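You operate a simulated robot arm through the tools that you are given. There is no shell and no other tool. Be economical: measure what you need, move in short steps, check, and stop when the job is done.

Carry out the task below with a simulated robot arm. There is one attempt and no reset: what you move stays moved.

Task
Square up the brown and tan blocks, brush the beige brick and lay it across them.
Fine: brush its top with the blue brush and put that back; the blocks stay on their spots, square to the table's edge. Set down upright: blue brush. What is to be rubbed or washed off counts as gone when no trace of it is left.

It is judged by the outcome, as a careful person would: the job done as asked, and still so three seconds after it is handed in. It fails if anything else is knocked over, pushed out of place, dropped, spilled or broken.

Robot
A 7-joint arm with a two-finger parallel gripper, fixed in place. Base frame: the origin is at the foot of the arm, x ahead of it, y to its left, z up. Lengths are in mm, angles in degrees, forces in N, time in s.
Its first joint turns from -132.0 to 132.0 degrees. Payload 3.91 kg.
The tool frame sits at the grasp point between the pads (the TCP): z along the fingers, y along the line on which they close. The tips reach 30 mm beyond it. Largest opening 110 mm; finger width 20, thickness 10; the body of the gripper, 48 by 112 mm, starts 55 mm behind the TCP.
Orientation is that of the tool frame in the base frame, as a unit quaternion [x, y, z, w]. With the fingers straight down and closing along the base's y, the tool's x points along the base's -x, its y along +y and its z along -z.

Tools
- The arm moves only by the tool play_rows. Its argument "series" is a list of rows, each an object (a shift or turn left out is 0, a gripper value left out holds the last) with "delta_pos": the shift along the tool's x, y, z in units of 20 mm (1.0 is 20 mm), a list of three; "dr": the turn, a rotation vector about the tool's x, y, z in units of 6 degrees (1.0 is 6 degrees), a list of three; "gripper": the gripper command, from -1 (fully open) to 1 (shut), values between in proportion. In form: [{"delta_pos": [dx, dy, dz], "dr": [wx, wy, wz], "gripper": gripper}, ...]. A call has 1 to 12 rows; each row shifts and turns the commanded pose from where the row before left it, along the tool's axes as they then stand. A call with a number of a shift or a turn outside -1 to 1 is refused whole. Rows are played at 5 a second. More than 50 mm and 8.6 degrees between two rows, or a gripper value outside its range, and nothing of the call is played. A pose out of reach is approached as far as the arm can. The call stops where the force on the tool passes 40 N (or 10 N more than at its start, if that is more) or the arm is blocked; 0.2 s more then pass. The fingers move at their own pace (about 108 mm/s each) and stop on an object; they squeeze with about 42 N. The grip force told is the motor's: it shows also when the fingers shut on nothing. Time passes only in rows, and 0.2 s behind the last, so rows that do not move let the fingers close. The reply holds the time, the measured pose of the TCP, the force on the tool along the base axes, the opening and the grip force, in the units named above and with some noise, with the torque about the TCP (base axes, N m) and any sound that the robot's microphone picked up.
- Cameras (640 x 400 px; columns grow to the right, rows downward): "scene" is fixed at [403.6, -653.2, 1418.9]; the picture's right is [1.00, 0.02, 0.00], its down [0.01, -0.29, -0.96] and it looks along [-0.02, 0.96, -0.29] (base axes); focal length 335 px, centre (320, 200). "wrist" rides on the gripper at [72, 17, -103] in the tool frame; the picture's right is [-0.23, 0.97, 0.00], its down [-0.76, -0.18, -0.62] and it looks along [-0.61, -0.14, 0.78] (tool axes); focal length 222 px, centre (320, 200). There is no depth. A picture from a camera that has moved, and an enlarged one, comes with that camera's place and axes in the base frame and with its lens. The place of the scene camera against the robot may be out by one fixed shift of up to 25 mm in any direction.
- grab_frame(camera): a new picture of that camera. It takes no simulated time.
- enlarge(camera, box): a new picture of the part [left, top, right, bottom] of that camera's present view, enlarged. It takes no simulated time.
- job_done(): hands the job in; it is judged then, once.

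Work in short steps. Places have to be worked out from the pictures, the camera data and where the tool is seen: move nearer, look again, correct. Check each grasp and each placing, and mend what went wrong. You have 120 turns and 84 pictures in all, those below and enlarged ones among them. Open the gripper and draw the arm clear of the work before you hand the job in, unless the task says otherwise; then end with one line.

The tools are called after ">>>" as name(argument=value, ...) on one line, values as JSON. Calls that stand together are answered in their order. play_rows: Moves the arm, as the interface text tells. Its arguments: {"type":"object","properties":{"series":{"type":"array"}},"required":["series"]} The other tools are called the same way: grab_frame (camera) takes a picture; enlarge (camera, box) takes an enlarged picture of a part of a camera's view; job_done () hands the job in.

At the start:

```text
t: 0.0
eef_pos: [437.3, 324.1, 1154.4]
orientation: [0.0, 1.0, 0.001, 0.0]
wrist_force: [-0.2, -0.1, 1.5]
torque: [0.02, -0.01, -0.02]
width: 110.1
finger_force: 0.1
```

scene: 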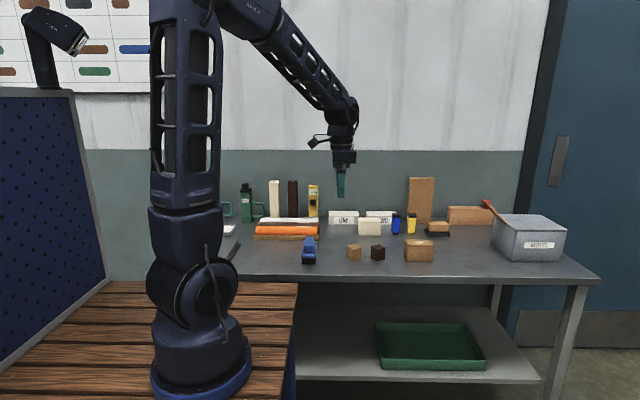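
wrist: 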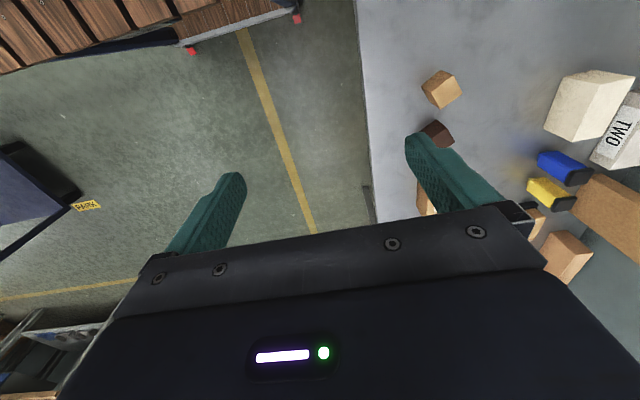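

I'll look closer at the table first to identify the objects.

>>> enlarge(camera="scene", box=[220, 170, 400, 282])

>>> enlarge(camera="scene", box=[340, 170, 520, 282])

```text
3.56 times, centred on (310, 226) of scene
camera zoom: at [403.6, -653.2, 1418.9], right [1.0, 0.02, 0.0], down [0.01, -0.29, -0.96], along [-0.02, 0.96, -0.29], focal length 1190 px, centre (356, 108)
```

zoom: 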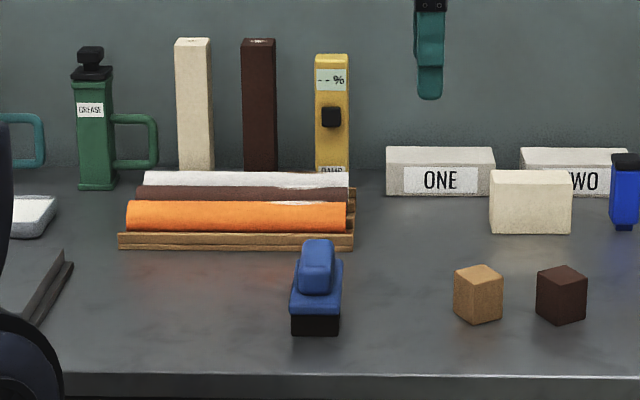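

```text
3.56 times, centred on (430, 226) of scene
camera zoom: at [403.6, -653.2, 1418.9], right [1.0, 0.02, 0.0], down [0.01, -0.29, -0.96], along [-0.02, 0.96, -0.29], focal length 1190 px, centre (-71, 108)
```

zoom: 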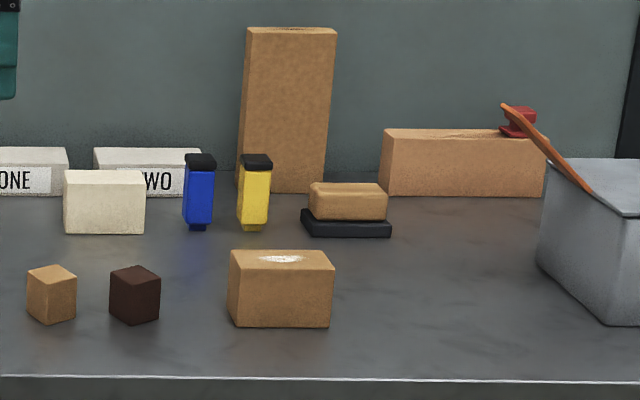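

The white residue seems to be on the tan/beige brick at right; the small tan and brown cubes are turned. I shift the tool over toward the table to view from nearer.

>>> play_rows(series=[{"delta_pos": [0, 1, 0]}, {"delta_pos": [0, 1, 0]}, {"delta_pos": [0, 1, 0]}, {"delta_pos": [0, 1, 0]}, {"delta_pos": [0, 1, 0]}, {"delta_pos": [0, 1, 0]}, {"delta_pos": [0, 1, 0]}, {"delta_pos": [0, 1, 0]}, {"delta_pos": [0, 1, 0]}, {"delta_pos": [0, 1, 0]}])

>>> grab_frame(camera="wrist")

```text
t: 2.2
eef_pos: [437.3, 524.2, 1155.4]
orientation: [0.001, 1.0, 0.0, 0.002]
wrist_force: [0.9, -0.7, 0.4]
torque: [0.01, 0.01, 0.0]
width: 109.7
finger_force: 0.0
```

```text
79 pictures are left
camera wrist: at [364.5, 540.6, 1259.0], right [0.23, 0.97, 0.0], down [0.76, -0.18, 0.62], along [0.61, -0.14, -0.78], focal length 222 px, centre (320, 200)
```

wrist: 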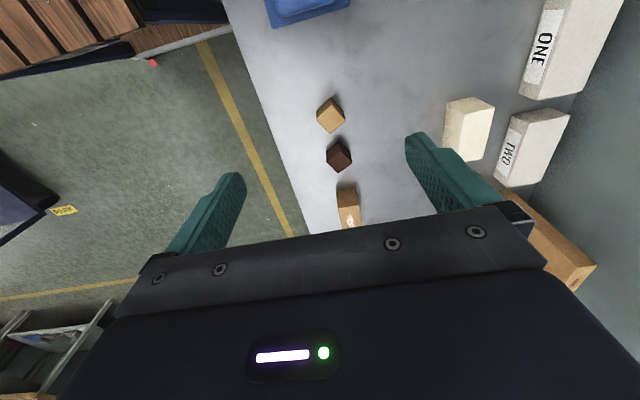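

The cubes are around x≈505–590, y≈530, z≈820. I move along +x and a bit down to look at the brick's top and the sponge/brushes.

>>> play_rows(series=[{"delta_pos": [-1, 0, 0]}, {"delta_pos": [-1, 0, 0]}, {"delta_pos": [-1, 0, 0.5]}, {"delta_pos": [-1, 0, 0.5]}, {"delta_pos": [-1, 0, 0.5]}, {"delta_pos": [-1, 0, 0.5]}, {"delta_pos": [-1, 0, 0.5]}, {"delta_pos": [-1, 0, 0.5]}, {"delta_pos": [-1, 0, 0.5]}, {"delta_pos": [-1, 0, 0.5]}])

>>> grab_frame(camera="wrist")

```text
t: 4.4
eef_pos: [636.3, 522.2, 1073.9]
orientation: [0.0, 1.0, 0.0, 0.001]
wrist_force: [-0.4, 0.4, 0.7]
torque: [-0.03, 0.0, 0.03]
width: 109.9
finger_force: 0.1
```

```text
78 pictures are left
camera wrist: at [563.6, 538.9, 1178.6], right [0.23, 0.97, 0.0], down [0.76, -0.18, 0.62], along [0.61, -0.14, -0.78], focal length 222 px, centre (320, 200)
```

wrist: 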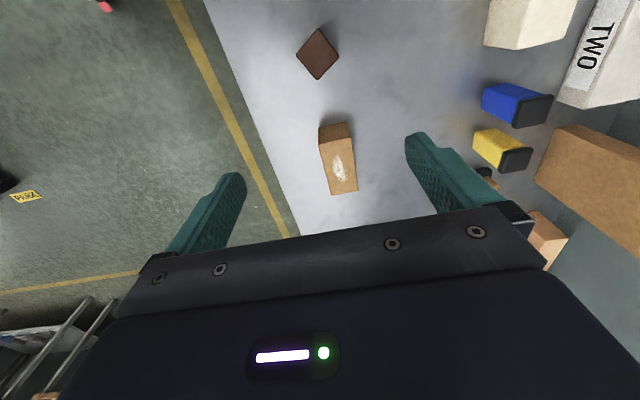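

I check what the blue items are.

>>> enlarge(camera="scene", box=[285, 228, 335, 272])

>>> enlarge(camera="scene", box=[385, 205, 455, 265])

>>> enlarge(camera="wrist", box=[270, 20, 400, 210])

```text
9.09 times, centred on (310, 250) of scene
camera zoom: at [403.6, -653.2, 1418.9], right [1.0, 0.02, 0.0], down [0.01, -0.29, -0.96], along [-0.02, 0.96, -0.29], focal length 3044 px, centre (411, -254)
```

zoom: 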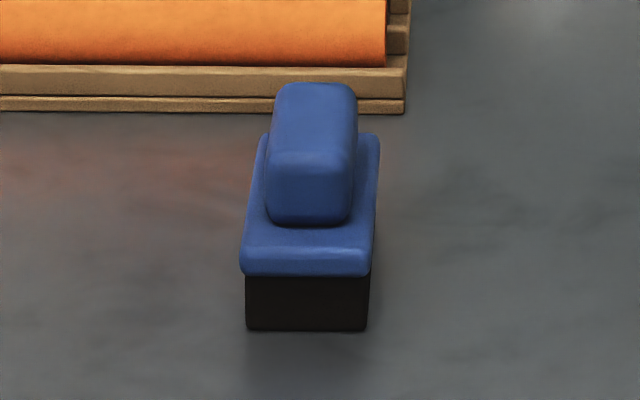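

```text
6.67 times, centred on (420, 235) of scene
camera zoom: at [403.6, -653.2, 1418.9], right [1.0, 0.02, 0.0], down [0.01, -0.29, -0.96], along [-0.02, 0.96, -0.29], focal length 2232 px, centre (-347, -33)
```

zoom: 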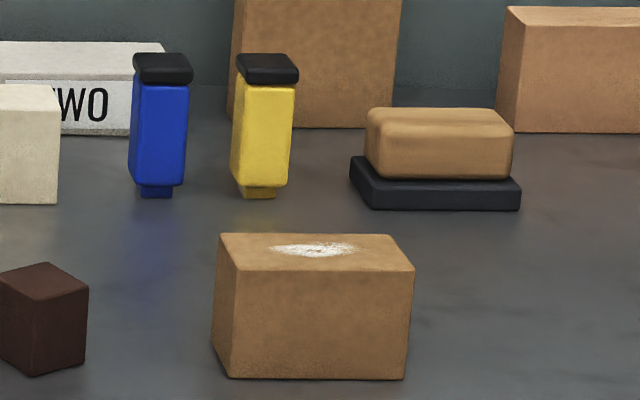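

```text
2.11 times, centred on (335, 115) of wrist
camera zoom: at [563.6, 538.9, 1178.6], right [0.23, 0.97, 0.0], down [0.76, -0.18, 0.62], along [0.61, -0.14, -0.78], focal length 468 px, centre (288, 379)
```

zoom: 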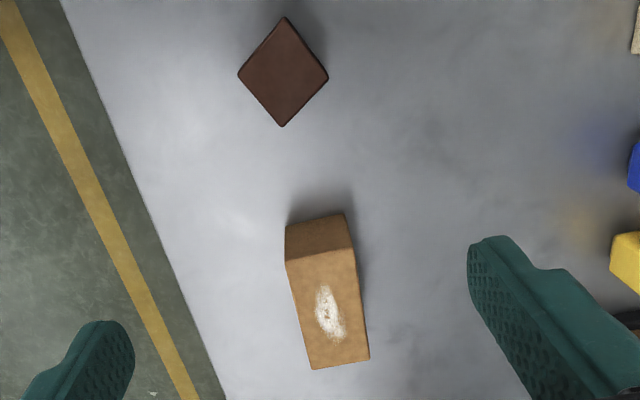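

The dusty brick is the target and the blue brush is the handled pad near the orange roll. Brown cube centre ≈ (596,529), yaw ≈29°. I move over it, lower and yawed to match, and look again.

>>> play_rows(series=[{"delta_pos": [1, 0.2, 1]}, {"delta_pos": [1, 0.15, 1]}, {"delta_pos": [0, 0, 1]}, {"delta_pos": [0, 0, 0.7]}, {"dr": [0, 0, -1]}, {"dr": [0, 0, -1]}, {"dr": [0, 0, -1]}, {"dr": [0, 0, -1]}, {"dr": [0, 0, -0.83]}])

>>> grab_frame(camera="wrist")

```text
t: 6.4
eef_pos: [599.2, 530.0, 1000.5]
orientation: [-0.25, 0.968, 0.0, 0.0]
wrist_force: [-0.3, 0.1, -0.2]
torque: [-0.01, -0.02, 0.01]
width: 110.0
finger_force: 0.0
```

```text
74 pictures are left
camera wrist: at [526.4, 509.5, 1104.7], right [-0.27, 0.96, 0.0], down [0.75, 0.21, 0.62], along [0.6, 0.17, -0.78], focal length 222 px, centre (320, 200)
```

wrist: 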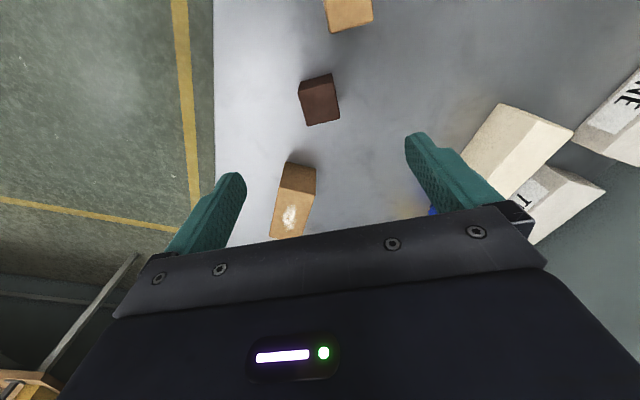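

Zoom on the cube to measure corners.

>>> enlarge(camera="wrist", box=[270, 50, 370, 150])

```text
4.00 times, centred on (320, 100) of wrist
camera zoom: at [526.4, 509.5, 1104.7], right [-0.27, 0.96, 0.0], down [0.75, 0.21, 0.62], along [0.6, 0.17, -0.78], focal length 888 px, centre (320, 600)
```

zoom: 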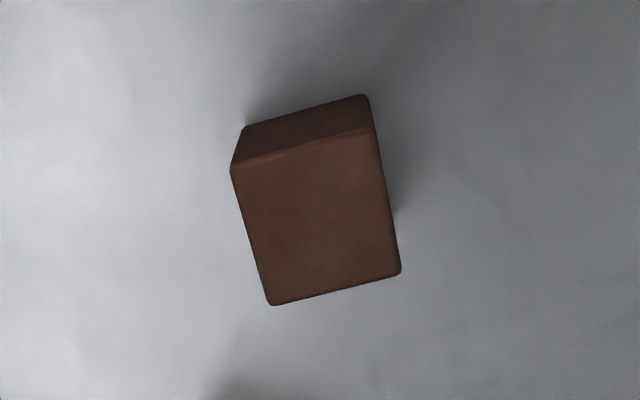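

Block: ~38 mm square, ~52 mm tall, top z≈853, table ≈802, yaw 29.5°. I centre over it and descend around it to TCP z≈842.

>>> play_rows(series=[{"delta_pos": [0.19, 0.05, 0], "dr": [0, 0, -0.08]}, {"delta_pos": [0, 0, 1]}, {"delta_pos": [0, 0, 1]}, {"delta_pos": [0, 0, 1]}, {"delta_pos": [0, 0, 1]}, {"delta_pos": [0, 0, 1]}, {"delta_pos": [0, 0, 1]}, {"delta_pos": [0, 0, 1]}, {"delta_pos": [0, 0, 0.5]}, {"delta_pos": [0, 0, 0.4]}])

>>> grab_frame(camera="wrist")

>>> enlarge(camera="scene", box=[330, 190, 430, 270])

```text
t: 8.6
eef_pos: [595.3, 530.9, 842.3]
orientation: [-0.254, 0.967, 0.0, 0.0]
wrist_force: [0.2, 0.0, -0.1]
torque: [0.0, -0.04, -0.01]
width: 109.9
finger_force: 0.1
```

```text
72 pictures are left
camera wrist: at [523.7, 509.3, 946.6], right [-0.28, 0.96, 0.0], down [0.75, 0.22, 0.62], along [0.6, 0.17, -0.78], focal length 222 px, centre (320, 200)
```

wrist: 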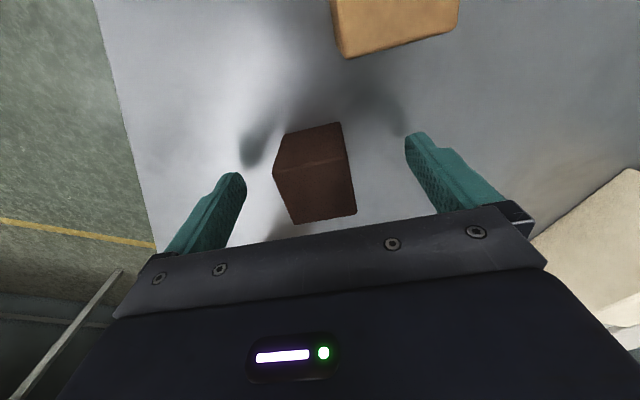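

```text
5.00 times, centred on (380, 230) of scene
camera zoom: at [403.6, -653.2, 1418.9], right [1.0, 0.02, 0.0], down [0.01, -0.29, -0.96], along [-0.02, 0.96, -0.29], focal length 1674 px, centre (20, 50)
```

zoom: 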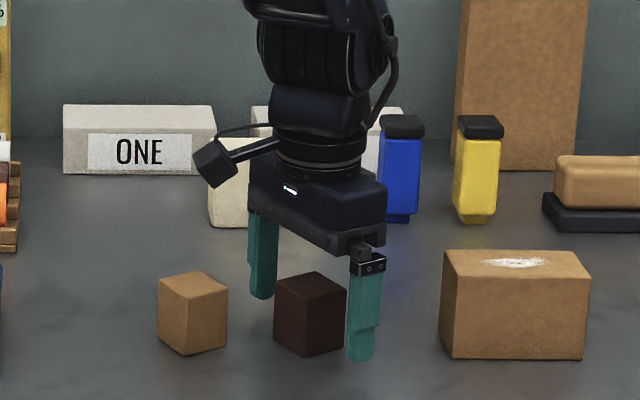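

The fingers straddle the block. I nudge 3 mm along tool x, close, and check grip.

>>> play_rows(series=[{"delta_pos": [0.15, -0.04, 0]}, {"gripper": -0.2}, {"gripper": 1}, {"gripper": 1}, {"gripper": 1}, {"gripper": 1}])

```text
t: 10.0
eef_pos: [593.4, 529.7, 842.8]
orientation: [-0.254, 0.967, -0.001, 0.001]
wrist_force: [0.5, -0.3, -0.4]
torque: [0.01, 0.04, -0.02]
width: 39.5
finger_force: 42.0
```

Gripped at 39.5 mm wide. Now I turn it by -29.5° so it's square with the table.

>>> play_rows(series=[{"dr": [0, 0, 1]}, {"dr": [0, 0, 1]}, {"dr": [0, 0, 1]}, {"dr": [0, 0, 1]}, {"dr": [0, 0, 0.91]}, {}])

>>> grab_frame(camera="wrist")

```text
t: 11.4
eef_pos: [592.1, 528.8, 842.3]
orientation: [0.001, 1.0, 0.0, 0.0]
wrist_force: [-1.1, 0.4, 1.3]
torque: [0.03, -0.02, 0.0]
width: 39.3
finger_force: 42.1
```

```text
70 pictures are left
camera wrist: at [519.6, 543.8, 946.5], right [0.23, 0.97, 0.0], down [0.76, -0.18, 0.62], along [0.61, -0.14, -0.78], focal length 222 px, centre (320, 200)
```

wrist: 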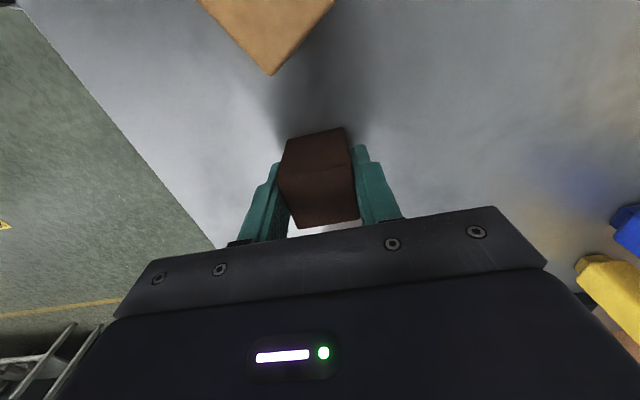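

Block is square with the tool, hence with the table edge. I open, rise, and move over the tan block.

>>> play_rows(series=[{"gripper": -1}, {"gripper": -1}, {"delta_pos": [0, 0, -1]}, {"delta_pos": [0, 0, -1]}, {"delta_pos": [0, 0, -1]}, {"delta_pos": [0, 0, -1]}, {"delta_pos": [0, 0, -1]}, {"delta_pos": [0, 0, -1]}, {"delta_pos": [0, 0, -1]}, {"delta_pos": [0, 0, -1]}])

>>> enlarge(camera="wrist", box=[240, 0, 400, 160])

```text
t: 13.6
eef_pos: [592.4, 529.2, 1001.6]
orientation: [0.001, 1.0, 0.0, 0.0]
wrist_force: [0.7, -0.7, -0.2]
torque: [0.02, 0.02, -0.02]
width: 109.8
finger_force: 0.0
```

```text
2.50 times, centred on (320, 80) of wrist
camera zoom: at [519.4, 544.5, 1106.5], right [0.23, 0.97, 0.0], down [0.76, -0.18, 0.62], along [0.61, -0.14, -0.78], focal length 555 px, centre (320, 500)
```

zoom: 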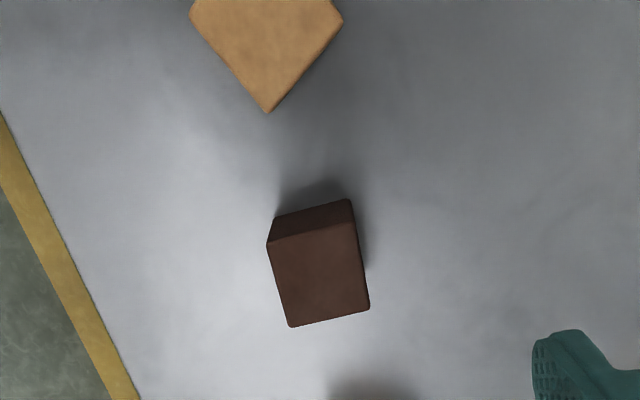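

Brown block sits square (parallel to the edge) at ≈(596,528). Now over the tan block.

>>> play_rows(series=[{"delta_pos": [1, 0, 0]}, {"delta_pos": [1, 0, 0]}, {"delta_pos": [1, 0, 0]}, {"delta_pos": [1, 0, 0]}, {"delta_pos": [0.4, 0, 0]}, {}])

>>> enlarge(camera="wrist", box=[260, 40, 380, 160])

```text
t: 15.0
eef_pos: [504.8, 528.4, 1003.5]
orientation: [0.0, 1.0, 0.0, 0.0]
wrist_force: [0.0, -0.5, -0.1]
torque: [-0.01, 0.0, 0.05]
width: 110.0
finger_force: 0.1
```

```text
3.33 times, centred on (320, 100) of wrist
camera zoom: at [431.8, 544.3, 1107.9], right [0.23, 0.97, 0.0], down [0.76, -0.18, 0.62], along [0.61, -0.14, -0.78], focal length 740 px, centre (320, 533)
```

zoom: 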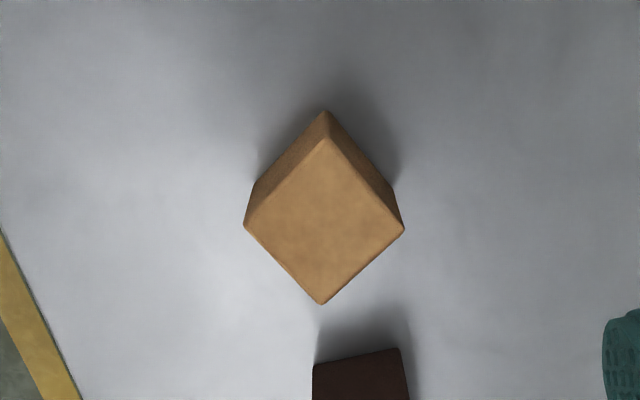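

Tan block centre ≈(506,529), yaw ≈31.5°. I align and descend around it.

>>> play_rows(series=[{"delta_pos": [-0.07, 0.03, 0], "dr": [0, 0, -1]}, {"dr": [0, 0, -1]}, {"dr": [0, 0, -1], "delta_pos": [0, 0, 1]}, {"dr": [0, 0, -1], "delta_pos": [0, 0, 1]}, {"dr": [0, 0, -1], "delta_pos": [0, 0, 1]}, {"dr": [0, 0, -0.25], "delta_pos": [0, 0, 1]}, {"delta_pos": [0, 0, 1]}, {"delta_pos": [0, 0, 1]}, {"delta_pos": [0, 0, 1]}, {"delta_pos": [0, 0, 0.6]}, {"delta_pos": [0, 0, 0.4]}, {}])

>>> grab_frame(camera="wrist")

```text
t: 17.6
eef_pos: [506.2, 529.6, 841.8]
orientation: [-0.272, 0.962, -0.001, 0.001]
wrist_force: [-0.2, 0.5, 0.3]
torque: [0.01, 0.03, 0.01]
width: 109.7
finger_force: 0.1
```

```text
67 pictures are left
camera wrist: at [434.1, 504.5, 945.4], right [-0.31, 0.95, 0.0], down [0.74, 0.25, 0.62], along [0.59, 0.2, -0.78], focal length 222 px, centre (320, 200)
```

wrist: 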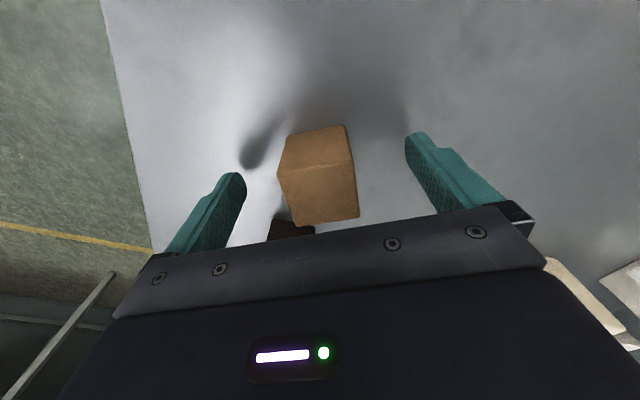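

The tan block is centred between the fingers. Close, then turn back by 31.5°.

>>> play_rows(series=[{"gripper": -0.2}, {"gripper": 1}, {"gripper": 1}, {"gripper": 1}, {"gripper": 1}, {"dr": [0, 0, 1]}, {"dr": [0, 0, 1]}, {"dr": [0, 0, 1]}, {"dr": [0, 0, 1]}, {"dr": [0, 0, 1]}, {"dr": [0, 0, 0.26]}, {}])

>>> grab_frame(camera="wrist")

```text
t: 20.2
eef_pos: [504.1, 529.6, 842.6]
orientation: [0.001, 1.0, 0.0, 0.001]
wrist_force: [0.0, 0.3, -0.3]
torque: [-0.02, -0.02, 0.01]
width: 39.3
finger_force: 42.3
```

```text
66 pictures are left
camera wrist: at [432.1, 544.9, 946.5], right [0.23, 0.97, 0.0], down [0.76, -0.18, 0.62], along [0.61, -0.14, -0.78], focal length 222 px, centre (320, 200)
```

wrist: 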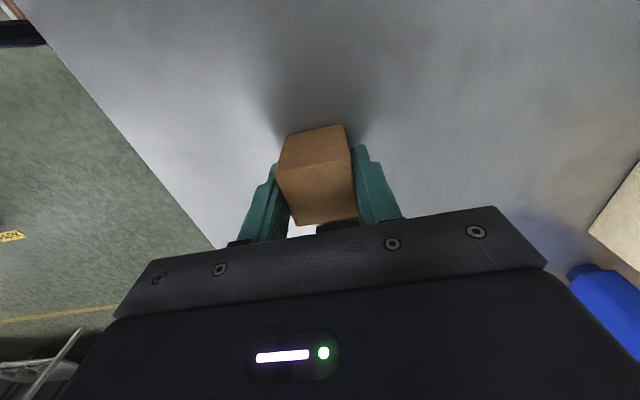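

Tan block is square. Release, rise, then head toward the blue brush at ≈(316,510).

>>> play_rows(series=[{"gripper": -1}, {"gripper": -1}, {"delta_pos": [0, 0, -1]}, {"delta_pos": [0, 0, -1]}, {"delta_pos": [0, 0, -1]}, {"delta_pos": [0, 0, -1]}, {"delta_pos": [0, 0, -1]}, {"delta_pos": [0, 0, -1]}, {"delta_pos": [0, 0, -1]}, {"delta_pos": [0, 0, -1]}, {}])

>>> enlarge(camera="wrist", box=[240, 0, 400, 200])

>>> play_rows(series=[{"delta_pos": [1, 0, 0]}, {"delta_pos": [1, 0, 0]}, {"delta_pos": [1, 0, 0]}, {"delta_pos": [1, 0, 0]}, {"delta_pos": [1, 0, 0]}, {"delta_pos": [1, 0, 0]}, {"delta_pos": [1, 0, 0]}, {"delta_pos": [1, 0, 0]}, {"delta_pos": [1, 0, 0]}, {}])

>>> grab_frame(camera="wrist")

```text
t: 22.6
eef_pos: [505.2, 527.4, 1002.1]
orientation: [0.001, 1.0, 0.0, 0.0]
wrist_force: [-0.9, 0.0, -0.2]
torque: [0.02, 0.03, 0.02]
width: 110.0
finger_force: 0.1
```

```text
2.00 times, centred on (320, 100) of wrist
camera zoom: at [432.8, 543.5, 1106.4], right [0.23, 0.97, 0.0], down [0.76, -0.18, 0.62], along [0.61, -0.14, -0.78], focal length 444 px, centre (320, 400)
```

zoom: 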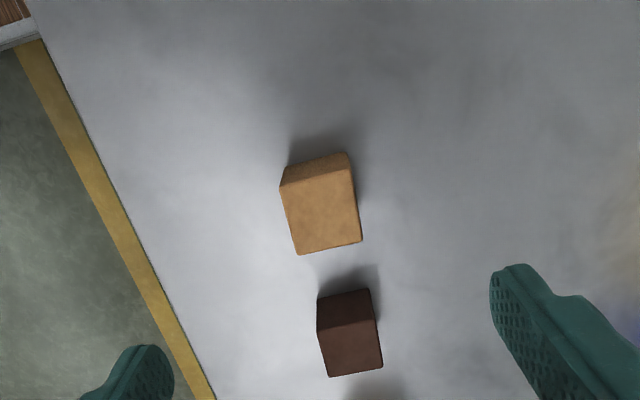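

```text
t: 24.8
eef_pos: [324.4, 530.0, 1002.9]
orientation: [0.001, 1.0, 0.0, 0.0]
wrist_force: [0.0, 0.9, -0.5]
torque: [0.03, 0.0, 0.02]
width: 110.2
finger_force: 0.2
```

```text
64 pictures are left
camera wrist: at [252.3, 545.4, 1107.5], right [0.23, 0.97, 0.0], down [0.76, -0.18, 0.62], along [0.61, -0.14, -0.78], focal length 222 px, centre (320, 200)
```

wrist: 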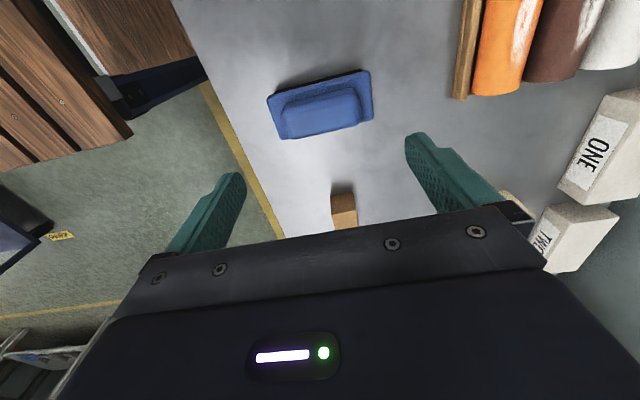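

Brush is visible. Zoom to measure it.

>>> enlarge(camera="wrist", box=[250, 50, 390, 150])

```text
4.00 times, centred on (320, 100) of wrist
camera zoom: at [252.3, 545.4, 1107.5], right [0.23, 0.97, 0.0], down [0.76, -0.18, 0.62], along [0.61, -0.14, -0.78], focal length 888 px, centre (320, 600)
```

zoom: 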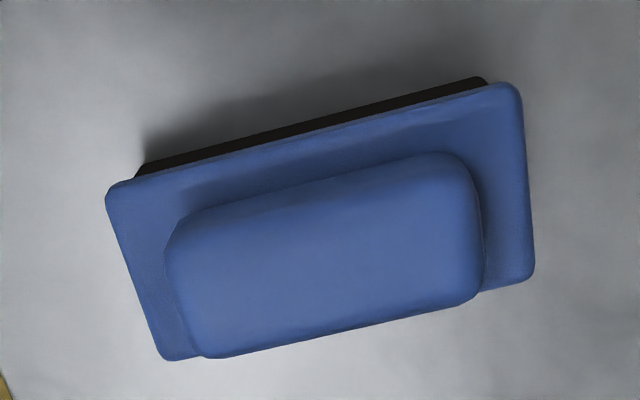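

Brush: plate ≈54×119 mm, aligned with y, centre ≈(331.5,530); handle ~36 mm wide across x. I yaw the tool +90° so it closes along x, and lower somewhat.

>>> play_rows(series=[{"delta_pos": [-0.35, 0, 0], "dr": [0, 0, -1]}, {"dr": [0, 0, -1]}, {"dr": [0, 0, -1]}, {"dr": [0, 0, -1]}, {"dr": [0, 0, -1]}, {"dr": [0, 0, -1]}, {"dr": [0, 0, -1]}, {"dr": [0, 0, -1]}, {"dr": [0, 0, -1]}, {"dr": [0, 0, -1]}, {"dr": [0, 0, -1]}, {"dr": [0, 0, -1]}])

>>> play_rows(series=[{"dr": [0, 0, -1]}, {"dr": [0, 0, -1]}, {"dr": [0, 0, -1]}, {"delta_pos": [0, 0, 1]}, {"delta_pos": [0, 0, 1]}, {}])

>>> grab_frame(camera="wrist")

```text
t: 27.4
eef_pos: [332.4, 529.4, 1003.0]
orientation: [-0.589, 0.808, -0.001, 0.0]
wrist_force: [0.5, -0.2, 0.1]
torque: [0.01, -0.01, 0.01]
width: 109.9
finger_force: 0.1
```

```text
t: 28.8
eef_pos: [333.5, 530.2, 962.8]
orientation: [-0.707, 0.707, 0.0, 0.0]
wrist_force: [1.4, -0.3, -0.2]
torque: [0.0, 0.01, 0.01]
width: 109.8
finger_force: 0.0
```

```text
62 pictures are left
camera wrist: at [315.5, 455.8, 1066.5], right [-0.97, 0.23, 0.0], down [0.18, 0.76, 0.62], along [0.14, 0.61, -0.78], focal length 222 px, centre (320, 200)
```

wrist: 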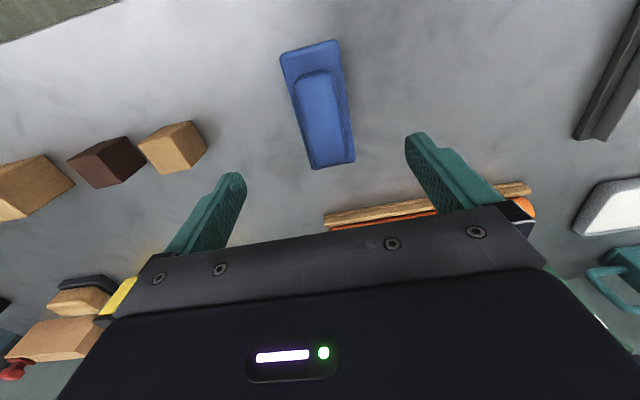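

Handle centre ≈(330,526). Correct slightly and descend to z≈885, then look.

>>> play_rows(series=[{"delta_pos": [0.2, 0.15, 0]}, {"delta_pos": [0, 0, 1]}, {"delta_pos": [0, 0, 1]}, {"delta_pos": [0, 0, 1]}, {"delta_pos": [0, 0, 0.9]}, {}])

>>> grab_frame(camera="wrist")

>>> enlarge(camera="scene", box=[280, 200, 360, 270])

```text
t: 30.2
eef_pos: [327.3, 524.4, 882.0]
orientation: [-0.706, 0.708, 0.0, 0.001]
wrist_force: [0.8, -0.9, -0.7]
torque: [-0.01, -0.04, -0.03]
width: 109.8
finger_force: 0.1
```

```text
61 pictures are left
camera wrist: at [310.7, 451.4, 986.2], right [-0.97, 0.23, 0.0], down [0.18, 0.76, 0.62], along [0.14, 0.61, -0.78], focal length 222 px, centre (320, 200)
```

wrist: 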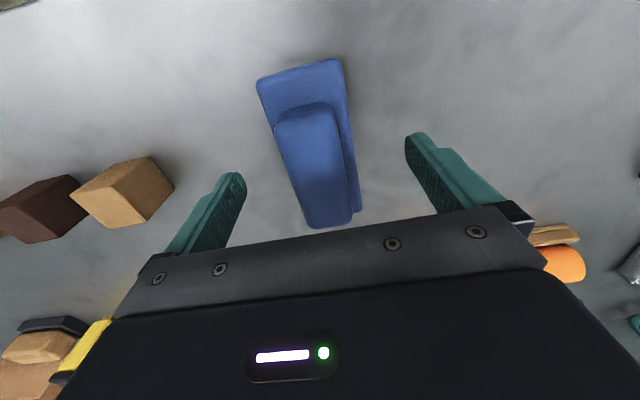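

```text
5.71 times, centred on (320, 235) of scene
camera zoom: at [403.6, -653.2, 1418.9], right [1.0, 0.02, 0.0], down [0.01, -0.29, -0.96], along [-0.02, 0.96, -0.29], focal length 1913 px, centre (320, 0)
```

zoom: 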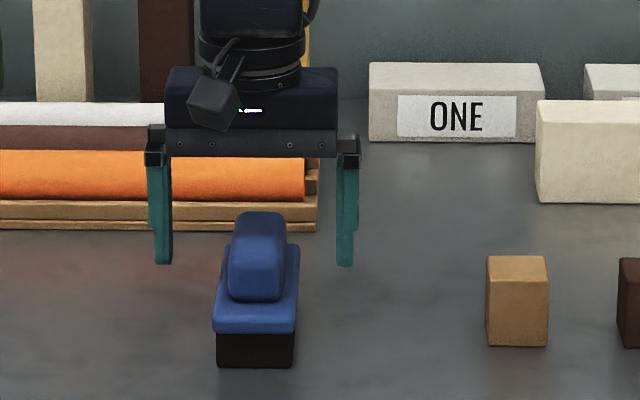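

Fingers straddle the handle. Descend another 13 mm so tips sit just above the plate, then close.

>>> play_rows(series=[{"delta_pos": [0.05, -0.03, 0.35]}, {"delta_pos": [0, 0, 0.3]}, {"gripper": -0.2}, {"gripper": 1}, {"gripper": 1}, {"gripper": 1}, {"gripper": 1}])

>>> grab_frame(camera="wrist")

>>> enlarge(camera="scene", box=[280, 200, 360, 270])

```text
t: 31.8
eef_pos: [329.1, 524.9, 870.6]
orientation: [-0.706, 0.708, 0.0, 0.0]
wrist_force: [0.2, 0.3, -0.4]
torque: [0.05, -0.03, 0.0]
width: 35.8
finger_force: 41.8
```

```text
59 pictures are left
camera wrist: at [311.6, 451.2, 974.9], right [-0.97, 0.23, 0.0], down [0.18, 0.76, 0.62], along [0.14, 0.61, -0.78], focal length 222 px, centre (320, 200)
```

wrist: 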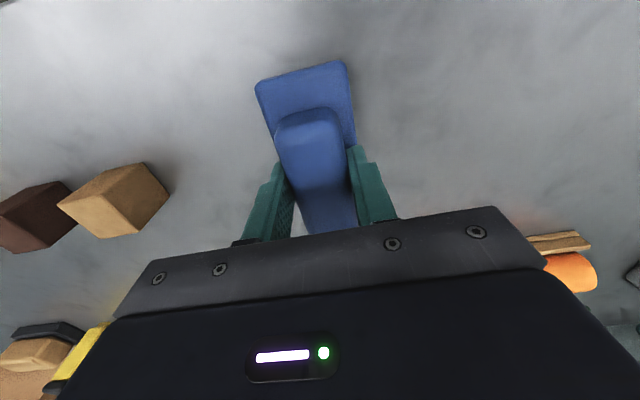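

```text
5.71 times, centred on (320, 235) of scene
camera zoom: at [403.6, -653.2, 1418.9], right [1.0, 0.02, 0.0], down [0.01, -0.29, -0.96], along [-0.02, 0.96, -0.29], focal length 1913 px, centre (320, 0)
```

zoom: 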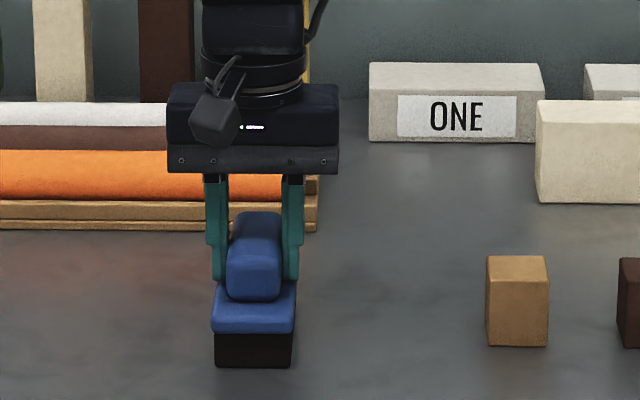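

Handle gripped (35.8 mm). Home pose noted: TCP (329,525,870.6). Lift.

>>> play_rows(series=[{"delta_pos": [0, 0, -0.5]}, {"delta_pos": [0, 0, -0.5]}, {"delta_pos": [0, 0, -1]}, {"delta_pos": [0, 0, -1]}, {"delta_pos": [0, 0, -1]}, {"delta_pos": [0, 0, -1]}, {"delta_pos": [0, 0, -1]}, {"delta_pos": [0, 0, -1]}, {"delta_pos": [0, 0, -1]}, {}])

>>> enlarge(camera="scene", box=[270, 160, 390, 270])

```text
t: 34.0
eef_pos: [329.8, 521.5, 1032.8]
orientation: [-0.707, 0.707, 0.0, 0.0]
wrist_force: [0.3, 0.1, -1.4]
torque: [0.01, 0.03, -0.03]
width: 35.6
finger_force: 41.7
```

```text
3.64 times, centred on (330, 215) of scene
camera zoom: at [403.6, -653.2, 1418.9], right [1.0, 0.02, 0.0], down [0.01, -0.29, -0.96], along [-0.02, 0.96, -0.29], focal length 1218 px, centre (284, 146)
```

zoom: 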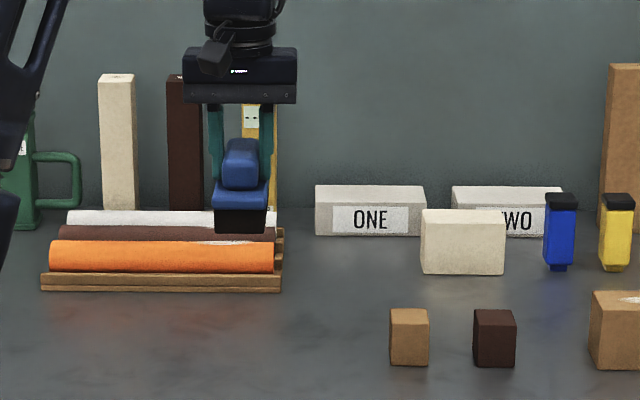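

Lifted. Carry along +x to above the brick.

>>> play_rows(series=[{"delta_pos": [0, -1, 0]}, {"delta_pos": [0, -1, 0]}, {"delta_pos": [0, -1, 0]}, {"delta_pos": [0, -1, 0]}, {"delta_pos": [0, -1, 0]}, {"delta_pos": [0, -1, 0]}, {"delta_pos": [0, -1, 0]}, {"delta_pos": [0, -1, 0]}, {"delta_pos": [0, -1, 0]}, {"delta_pos": [0, -1, 0]}, {"delta_pos": [0, -1, 0]}, {"delta_pos": [0, -1, 0]}])

>>> play_rows(series=[{"delta_pos": [0, -1, 0]}, {"delta_pos": [0, -1, 0]}, {"delta_pos": [0, -1, 0]}, {"delta_pos": [0, -1, 0]}, {"delta_pos": [0, -1, 0]}, {"delta_pos": [0, -1, 0]}, {"delta_pos": [0, -1, 0]}, {"delta_pos": [0, -1, 0]}, {"delta_pos": [0, -0.6, 0]}, {}])

>>> grab_frame(camera="wrist")

>>> enlarge(camera="scene", box=[370, 160, 490, 270])

```text
t: 36.6
eef_pos: [568.9, 524.6, 1030.9]
orientation: [-0.707, 0.707, 0.0, 0.0]
wrist_force: [-1.0, -0.5, -1.6]
torque: [-0.06, 0.0, 0.0]
width: 35.5
finger_force: 42.8
```

```text
t: 38.8
eef_pos: [743.1, 521.8, 1032.7]
orientation: [-0.706, 0.708, 0.0, 0.0]
wrist_force: [0.1, -0.2, -1.9]
torque: [-0.02, 0.01, 0.01]
width: 35.3
finger_force: 42.6
```

```text
56 pictures are left
camera wrist: at [724.6, 448.7, 1136.3], right [-0.97, 0.23, 0.0], down [0.18, 0.76, 0.62], along [0.14, 0.61, -0.78], focal length 222 px, centre (320, 200)
```

wrist: 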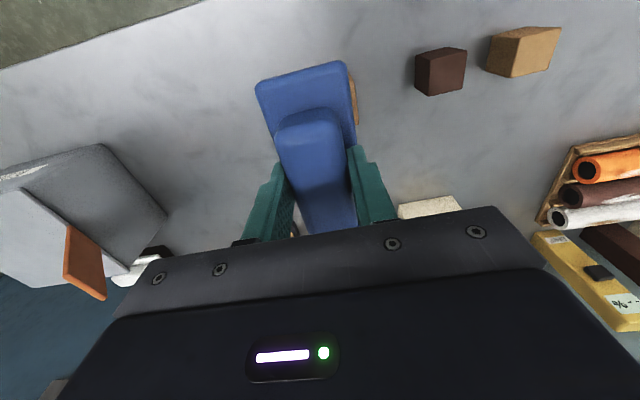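

```text
3.64 times, centred on (430, 215) of scene
camera zoom: at [403.6, -653.2, 1418.9], right [1.0, 0.02, 0.0], down [0.01, -0.29, -0.96], along [-0.02, 0.96, -0.29], focal length 1218 px, centre (-80, 146)
```

zoom: 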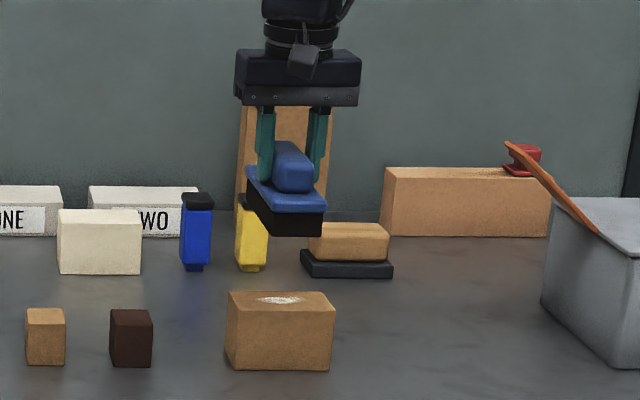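

Brush is above the brick; brick centre ≈(754,529), dust centred. I shift +10 mm in x and descend to about 12 mm above contact.

>>> play_rows(series=[{"delta_pos": [-0.2, -0.5, 0.5]}, {"delta_pos": [0, 0, 1]}, {"delta_pos": [0, 0, 1]}, {"delta_pos": [0, 0, 1]}, {"delta_pos": [0, 0, 0.4]}, {}])

>>> enlarge(camera="scene", box=[390, 200, 470, 270])

```text
t: 40.2
eef_pos: [750.9, 526.2, 952.6]
orientation: [-0.707, 0.708, -0.001, -0.001]
wrist_force: [-0.4, 1.2, -1.7]
torque: [-0.02, 0.01, 0.01]
width: 35.7
finger_force: 41.9
```

```text
5.71 times, centred on (430, 235) of scene
camera zoom: at [403.6, -653.2, 1418.9], right [1.0, 0.02, 0.0], down [0.01, -0.29, -0.96], along [-0.02, 0.96, -0.29], focal length 1913 px, centre (-309, 0)
```

zoom: 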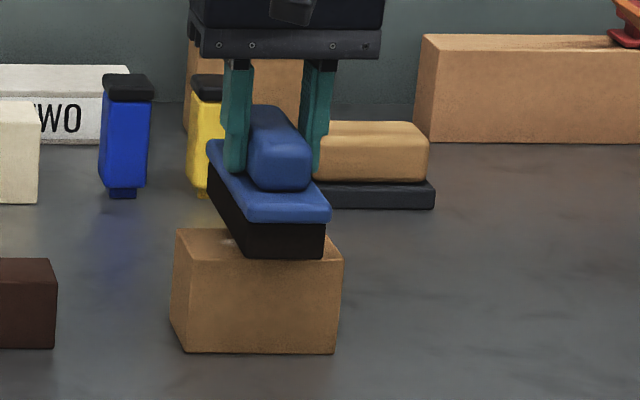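

Gap ≈12–16 mm. Descend in small steps watching force.

>>> play_rows(series=[{"delta_pos": [0, 0, 0.25]}, {"delta_pos": [0, 0, 0.2]}, {}])

>>> play_rows(series=[{"delta_pos": [0, 0, 0.08]}, {"delta_pos": [0, 0, 0.08]}, {}])

```text
t: 41.0
eef_pos: [752.3, 528.7, 943.6]
orientation: [-0.707, 0.708, 0.001, 0.0]
wrist_force: [0.2, 0.6, -1.4]
torque: [0.0, -0.01, -0.01]
width: 35.6
finger_force: 42.7
```

```text
t: 41.8
eef_pos: [750.8, 528.3, 940.0]
orientation: [-0.706, 0.708, 0.0, 0.001]
wrist_force: [-0.3, -0.2, 1.2]
torque: [0.01, 0.02, 0.02]
width: 35.7
finger_force: 42.1
```

Force shows the first contact at z≈940. One more mm.

>>> play_rows(series=[{"delta_pos": [0, 0, 0.05]}, {}])

```text
t: 42.4
eef_pos: [752.7, 526.9, 941.7]
orientation: [-0.707, 0.708, 0.0, 0.0]
wrist_force: [-0.8, -1.2, 9.9]
torque: [-0.11, 0.18, 0.03]
width: 35.8
finger_force: 42.4
```

About 11 N of contact; sweep along x gently.

>>> play_rows(series=[{"delta_pos": [0, -0.7, 0]}, {"delta_pos": [0, -0.7, 0]}, {"delta_pos": [0, 0.7, 0]}, {"delta_pos": [0, 0.7, 0]}, {"delta_pos": [0, 0.7, 0]}, {"delta_pos": [0, 0.7, 0]}, {"delta_pos": [0, -0.7, 0]}, {"delta_pos": [0, -0.7, 0]}])

>>> enlarge(camera="scene", box=[390, 200, 470, 270])

```text
t: 44.2
eef_pos: [750.9, 525.8, 939.2]
orientation: [-0.706, 0.708, 0.001, 0.001]
wrist_force: [-7.5, 1.3, 18.6]
torque: [0.01, 0.47, -0.04]
width: 35.5
finger_force: 42.1
```

```text
5.71 times, centred on (430, 235) of scene
camera zoom: at [403.6, -653.2, 1418.9], right [1.0, 0.02, 0.0], down [0.01, -0.29, -0.96], along [-0.02, 0.96, -0.29], focal length 1913 px, centre (-309, 0)
```

zoom: 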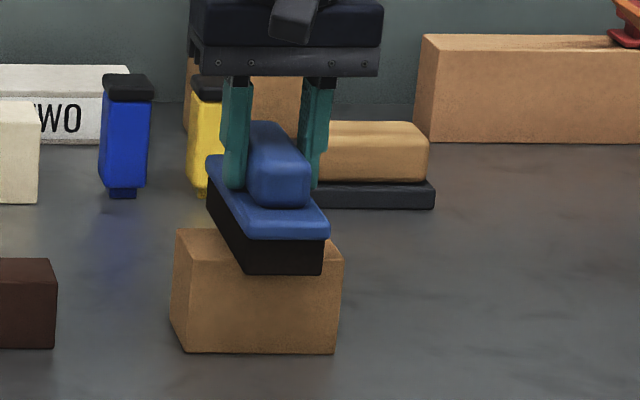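

Brick held its place. More and longer strokes, then lift and inspect.

>>> play_rows(series=[{"delta_pos": [0, -0.9, 0]}, {"delta_pos": [0, -0.9, 0]}, {"delta_pos": [0, 0.9, 0]}, {"delta_pos": [0, 0.9, 0]}, {"delta_pos": [0, 0.9, 0]}, {"delta_pos": [0, 0.9, 0]}, {"delta_pos": [0, -0.9, 0]}, {"delta_pos": [0, -0.9, 0]}, {"delta_pos": [0, 0, -0.5]}, {"delta_pos": [0, 0, -1]}, {"delta_pos": [0, 0, -1]}])

>>> play_rows(series=[{"delta_pos": [0, 1, -1]}, {"delta_pos": [0, 1, -1]}, {"delta_pos": [0, 1, 0]}, {"delta_pos": [0, 1, 0]}, {"delta_pos": [0, 1, 0]}, {}])

>>> enlarge(camera="scene", box=[390, 200, 470, 270])

>>> grab_frame(camera="wrist")

```text
t: 46.6
eef_pos: [751.9, 525.6, 991.4]
orientation: [-0.707, 0.708, 0.0, 0.0]
wrist_force: [0.5, 0.3, -1.3]
torque: [-0.03, -0.01, -0.01]
width: 35.3
finger_force: 42.4
```

```text
t: 48.0
eef_pos: [649.8, 525.0, 1029.7]
orientation: [0.707, -0.707, 0.0, 0.0]
wrist_force: [0.9, -0.3, -1.5]
torque: [-0.07, -0.06, -0.03]
width: 35.7
finger_force: 42.1
```

```text
5.71 times, centred on (430, 235) of scene
camera zoom: at [403.6, -653.2, 1418.9], right [1.0, 0.02, 0.0], down [0.01, -0.29, -0.96], along [-0.02, 0.96, -0.29], focal length 1913 px, centre (-309, 0)
```

zoom: 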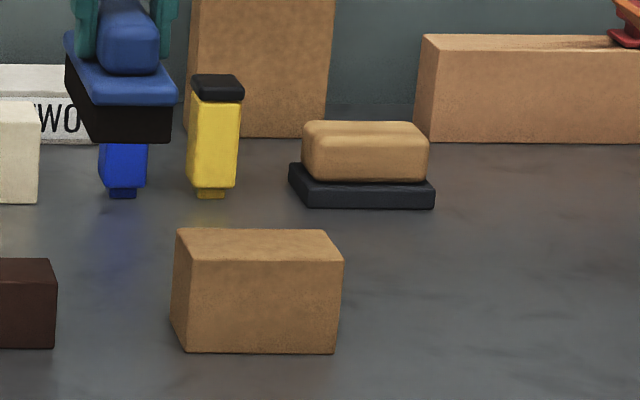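

```text
51 pictures are left
camera wrist: at [631.3, 450.7, 1134.8], right [-0.97, 0.23, 0.0], down [0.18, 0.76, 0.62], along [0.14, 0.61, -0.78], focal length 222 px, centre (320, 200)
```

wrist: 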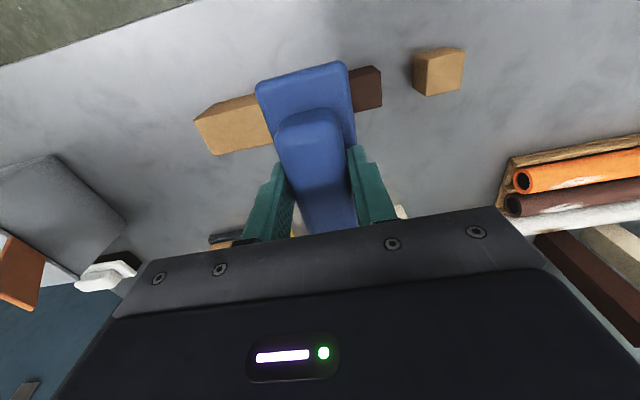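

Top seems clean; carry the brush back and check the brick from the wrist camera midway.

>>> play_rows(series=[{"delta_pos": [0, 1, 0]}, {"delta_pos": [0, 1, 0]}, {"delta_pos": [0, 1, 0]}, {"delta_pos": [0, 1, 0]}, {}])

>>> enlarge(camera="wrist", box=[90, 60, 290, 185])

>>> enlarge(camera="scene", box=[400, 215, 445, 255])

```text
t: 49.2
eef_pos: [570.9, 526.8, 1031.7]
orientation: [-0.706, 0.708, 0.0, 0.0]
wrist_force: [0.6, 0.1, -1.4]
torque: [0.0, 0.02, 0.03]
width: 35.6
finger_force: 42.2
```

```text
3.20 times, centred on (190, 122) of wrist
camera zoom: at [552.9, 453.1, 1135.4], right [-0.97, 0.23, 0.0], down [0.18, 0.76, 0.62], along [0.14, 0.61, -0.78], focal length 711 px, centre (736, 448)
```

zoom: 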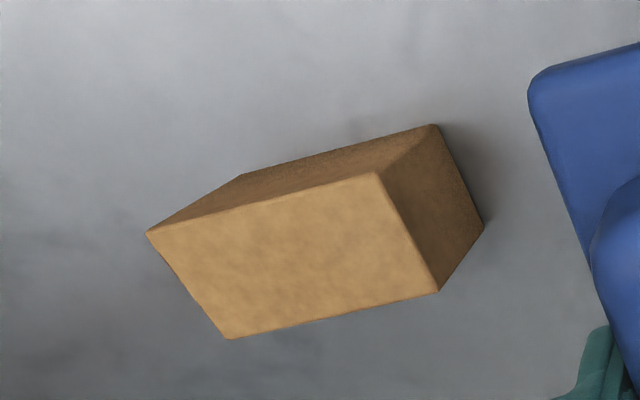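

```text
10.00 times, centred on (422, 235) of scene
camera zoom: at [403.6, -653.2, 1418.9], right [1.0, 0.02, 0.0], down [0.01, -0.29, -0.96], along [-0.02, 0.96, -0.29], focal length 3348 px, centre (-705, -150)
```

zoom: 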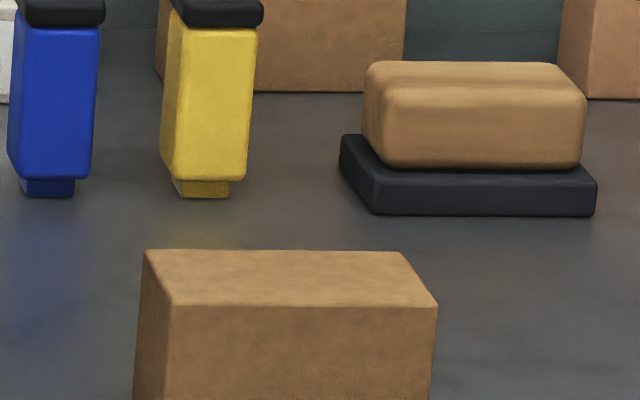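

Top is completely clean. Return the brush to its spot.

>>> play_rows(series=[{"delta_pos": [0, 1, 0]}, {"delta_pos": [0, 1, 0]}, {"delta_pos": [0, 1, 0]}, {"delta_pos": [0, 1, 0]}, {"delta_pos": [0, 1, 0]}, {"delta_pos": [0, 1, 0]}, {"delta_pos": [0, 1, 0]}, {"delta_pos": [0, 1, 0]}, {"delta_pos": [0, 1, 0]}, {"delta_pos": [0, 1, 0]}, {"delta_pos": [0, 1, 0]}, {"delta_pos": [0, 1, 0]}])

>>> play_rows(series=[{"delta_pos": [0, 0, 1]}, {"delta_pos": [0, 0, 1]}, {"delta_pos": [0, 0, 1]}, {"delta_pos": [0, 0, 1]}, {"delta_pos": [0, 0, 1]}, {"delta_pos": [0, 0, 1]}, {"delta_pos": [0, 0, 1]}, {"delta_pos": [0, 0, 0.5]}, {}])

```text
t: 51.8
eef_pos: [330.2, 528.3, 1027.3]
orientation: [-0.706, 0.708, 0.0, 0.0]
wrist_force: [-0.6, 0.0, -2.0]
torque: [-0.01, 0.02, 0.02]
width: 35.8
finger_force: 42.2
```

```text
t: 53.8
eef_pos: [331.8, 526.7, 880.4]
orientation: [-0.706, 0.708, 0.0, 0.0]
wrist_force: [0.2, -0.2, -1.7]
torque: [-0.02, 0.0, -0.01]
width: 35.7
finger_force: 41.3
```

Adjust y by −3 mm and lower gently until contact.

>>> play_rows(series=[{"delta_pos": [0.15, 0.05, 0]}, {"delta_pos": [0, 0, 0.2]}, {"delta_pos": [0, 0, 0.15]}, {}])

>>> play_rows(series=[{"delta_pos": [0, 0, 0.08]}, {}])

```text
t: 54.8
eef_pos: [329.7, 524.0, 873.3]
orientation: [-0.707, 0.707, 0.0, 0.0]
wrist_force: [0.2, -0.2, -0.7]
torque: [-0.03, -0.05, 0.0]
width: 35.5
finger_force: 41.2
```

```text
t: 55.4
eef_pos: [330.1, 525.3, 871.1]
orientation: [-0.707, 0.707, 0.0, 0.0]
wrist_force: [0.1, 0.1, -1.7]
torque: [0.0, 0.0, 0.01]
width: 35.8
finger_force: 41.7
```

>>> play_rows(series=[{"delta_pos": [0, 0, 0.06]}, {}])

```text
t: 56.0
eef_pos: [331.4, 525.5, 870.4]
orientation: [-0.707, 0.707, 0.0, 0.001]
wrist_force: [-1.0, -4.6, 20.7]
torque: [-0.75, 0.15, 0.02]
width: 35.9
finger_force: 41.6
```

Contact with the table. Ease up a hair, release, and rise.

>>> play_rows(series=[{"delta_pos": [0, 0, -0.04]}, {"gripper": 0}, {"gripper": -1}, {"gripper": -1}, {"delta_pos": [0, 0, -0.5]}, {"delta_pos": [0, 0, -1]}, {"delta_pos": [0, 0, -1]}, {"delta_pos": [0, 0, -1]}, {"delta_pos": [0, 0, -1]}, {"delta_pos": [0, 0, -1]}, {"delta_pos": [0, 0, -1]}, {"delta_pos": [0, 0, -1]}])

>>> grab_frame(camera="wrist")

>>> enlarge(camera="scene", box=[285, 228, 335, 272])

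```text
t: 58.6
eef_pos: [329.3, 524.5, 1018.7]
orientation: [-0.707, 0.708, 0.001, 0.0]
wrist_force: [0.0, 0.0, 0.2]
torque: [-0.01, 0.04, 0.03]
width: 110.2
finger_force: 0.0
```

```text
48 pictures are left
camera wrist: at [312.2, 451.0, 1123.9], right [-0.97, 0.23, 0.0], down [0.18, 0.76, 0.62], along [0.14, 0.61, -0.78], focal length 222 px, centre (320, 200)
```

wrist: 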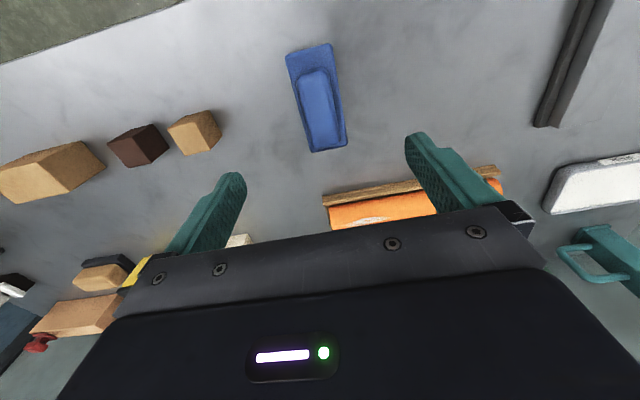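

```text
9.09 times, centred on (310, 250) of scene
camera zoom: at [403.6, -653.2, 1418.9], right [1.0, 0.02, 0.0], down [0.01, -0.29, -0.96], along [-0.02, 0.96, -0.29], focal length 3044 px, centre (411, -254)
```

zoom: 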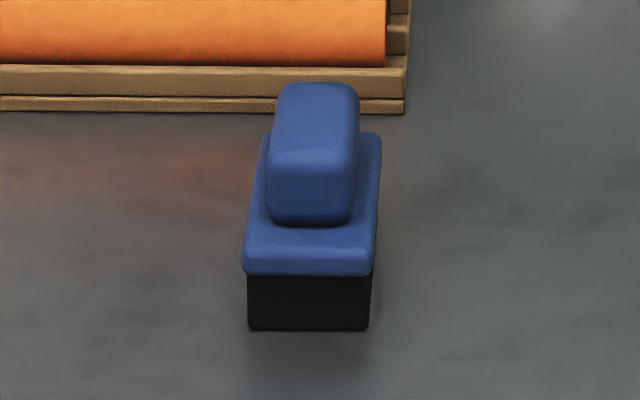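

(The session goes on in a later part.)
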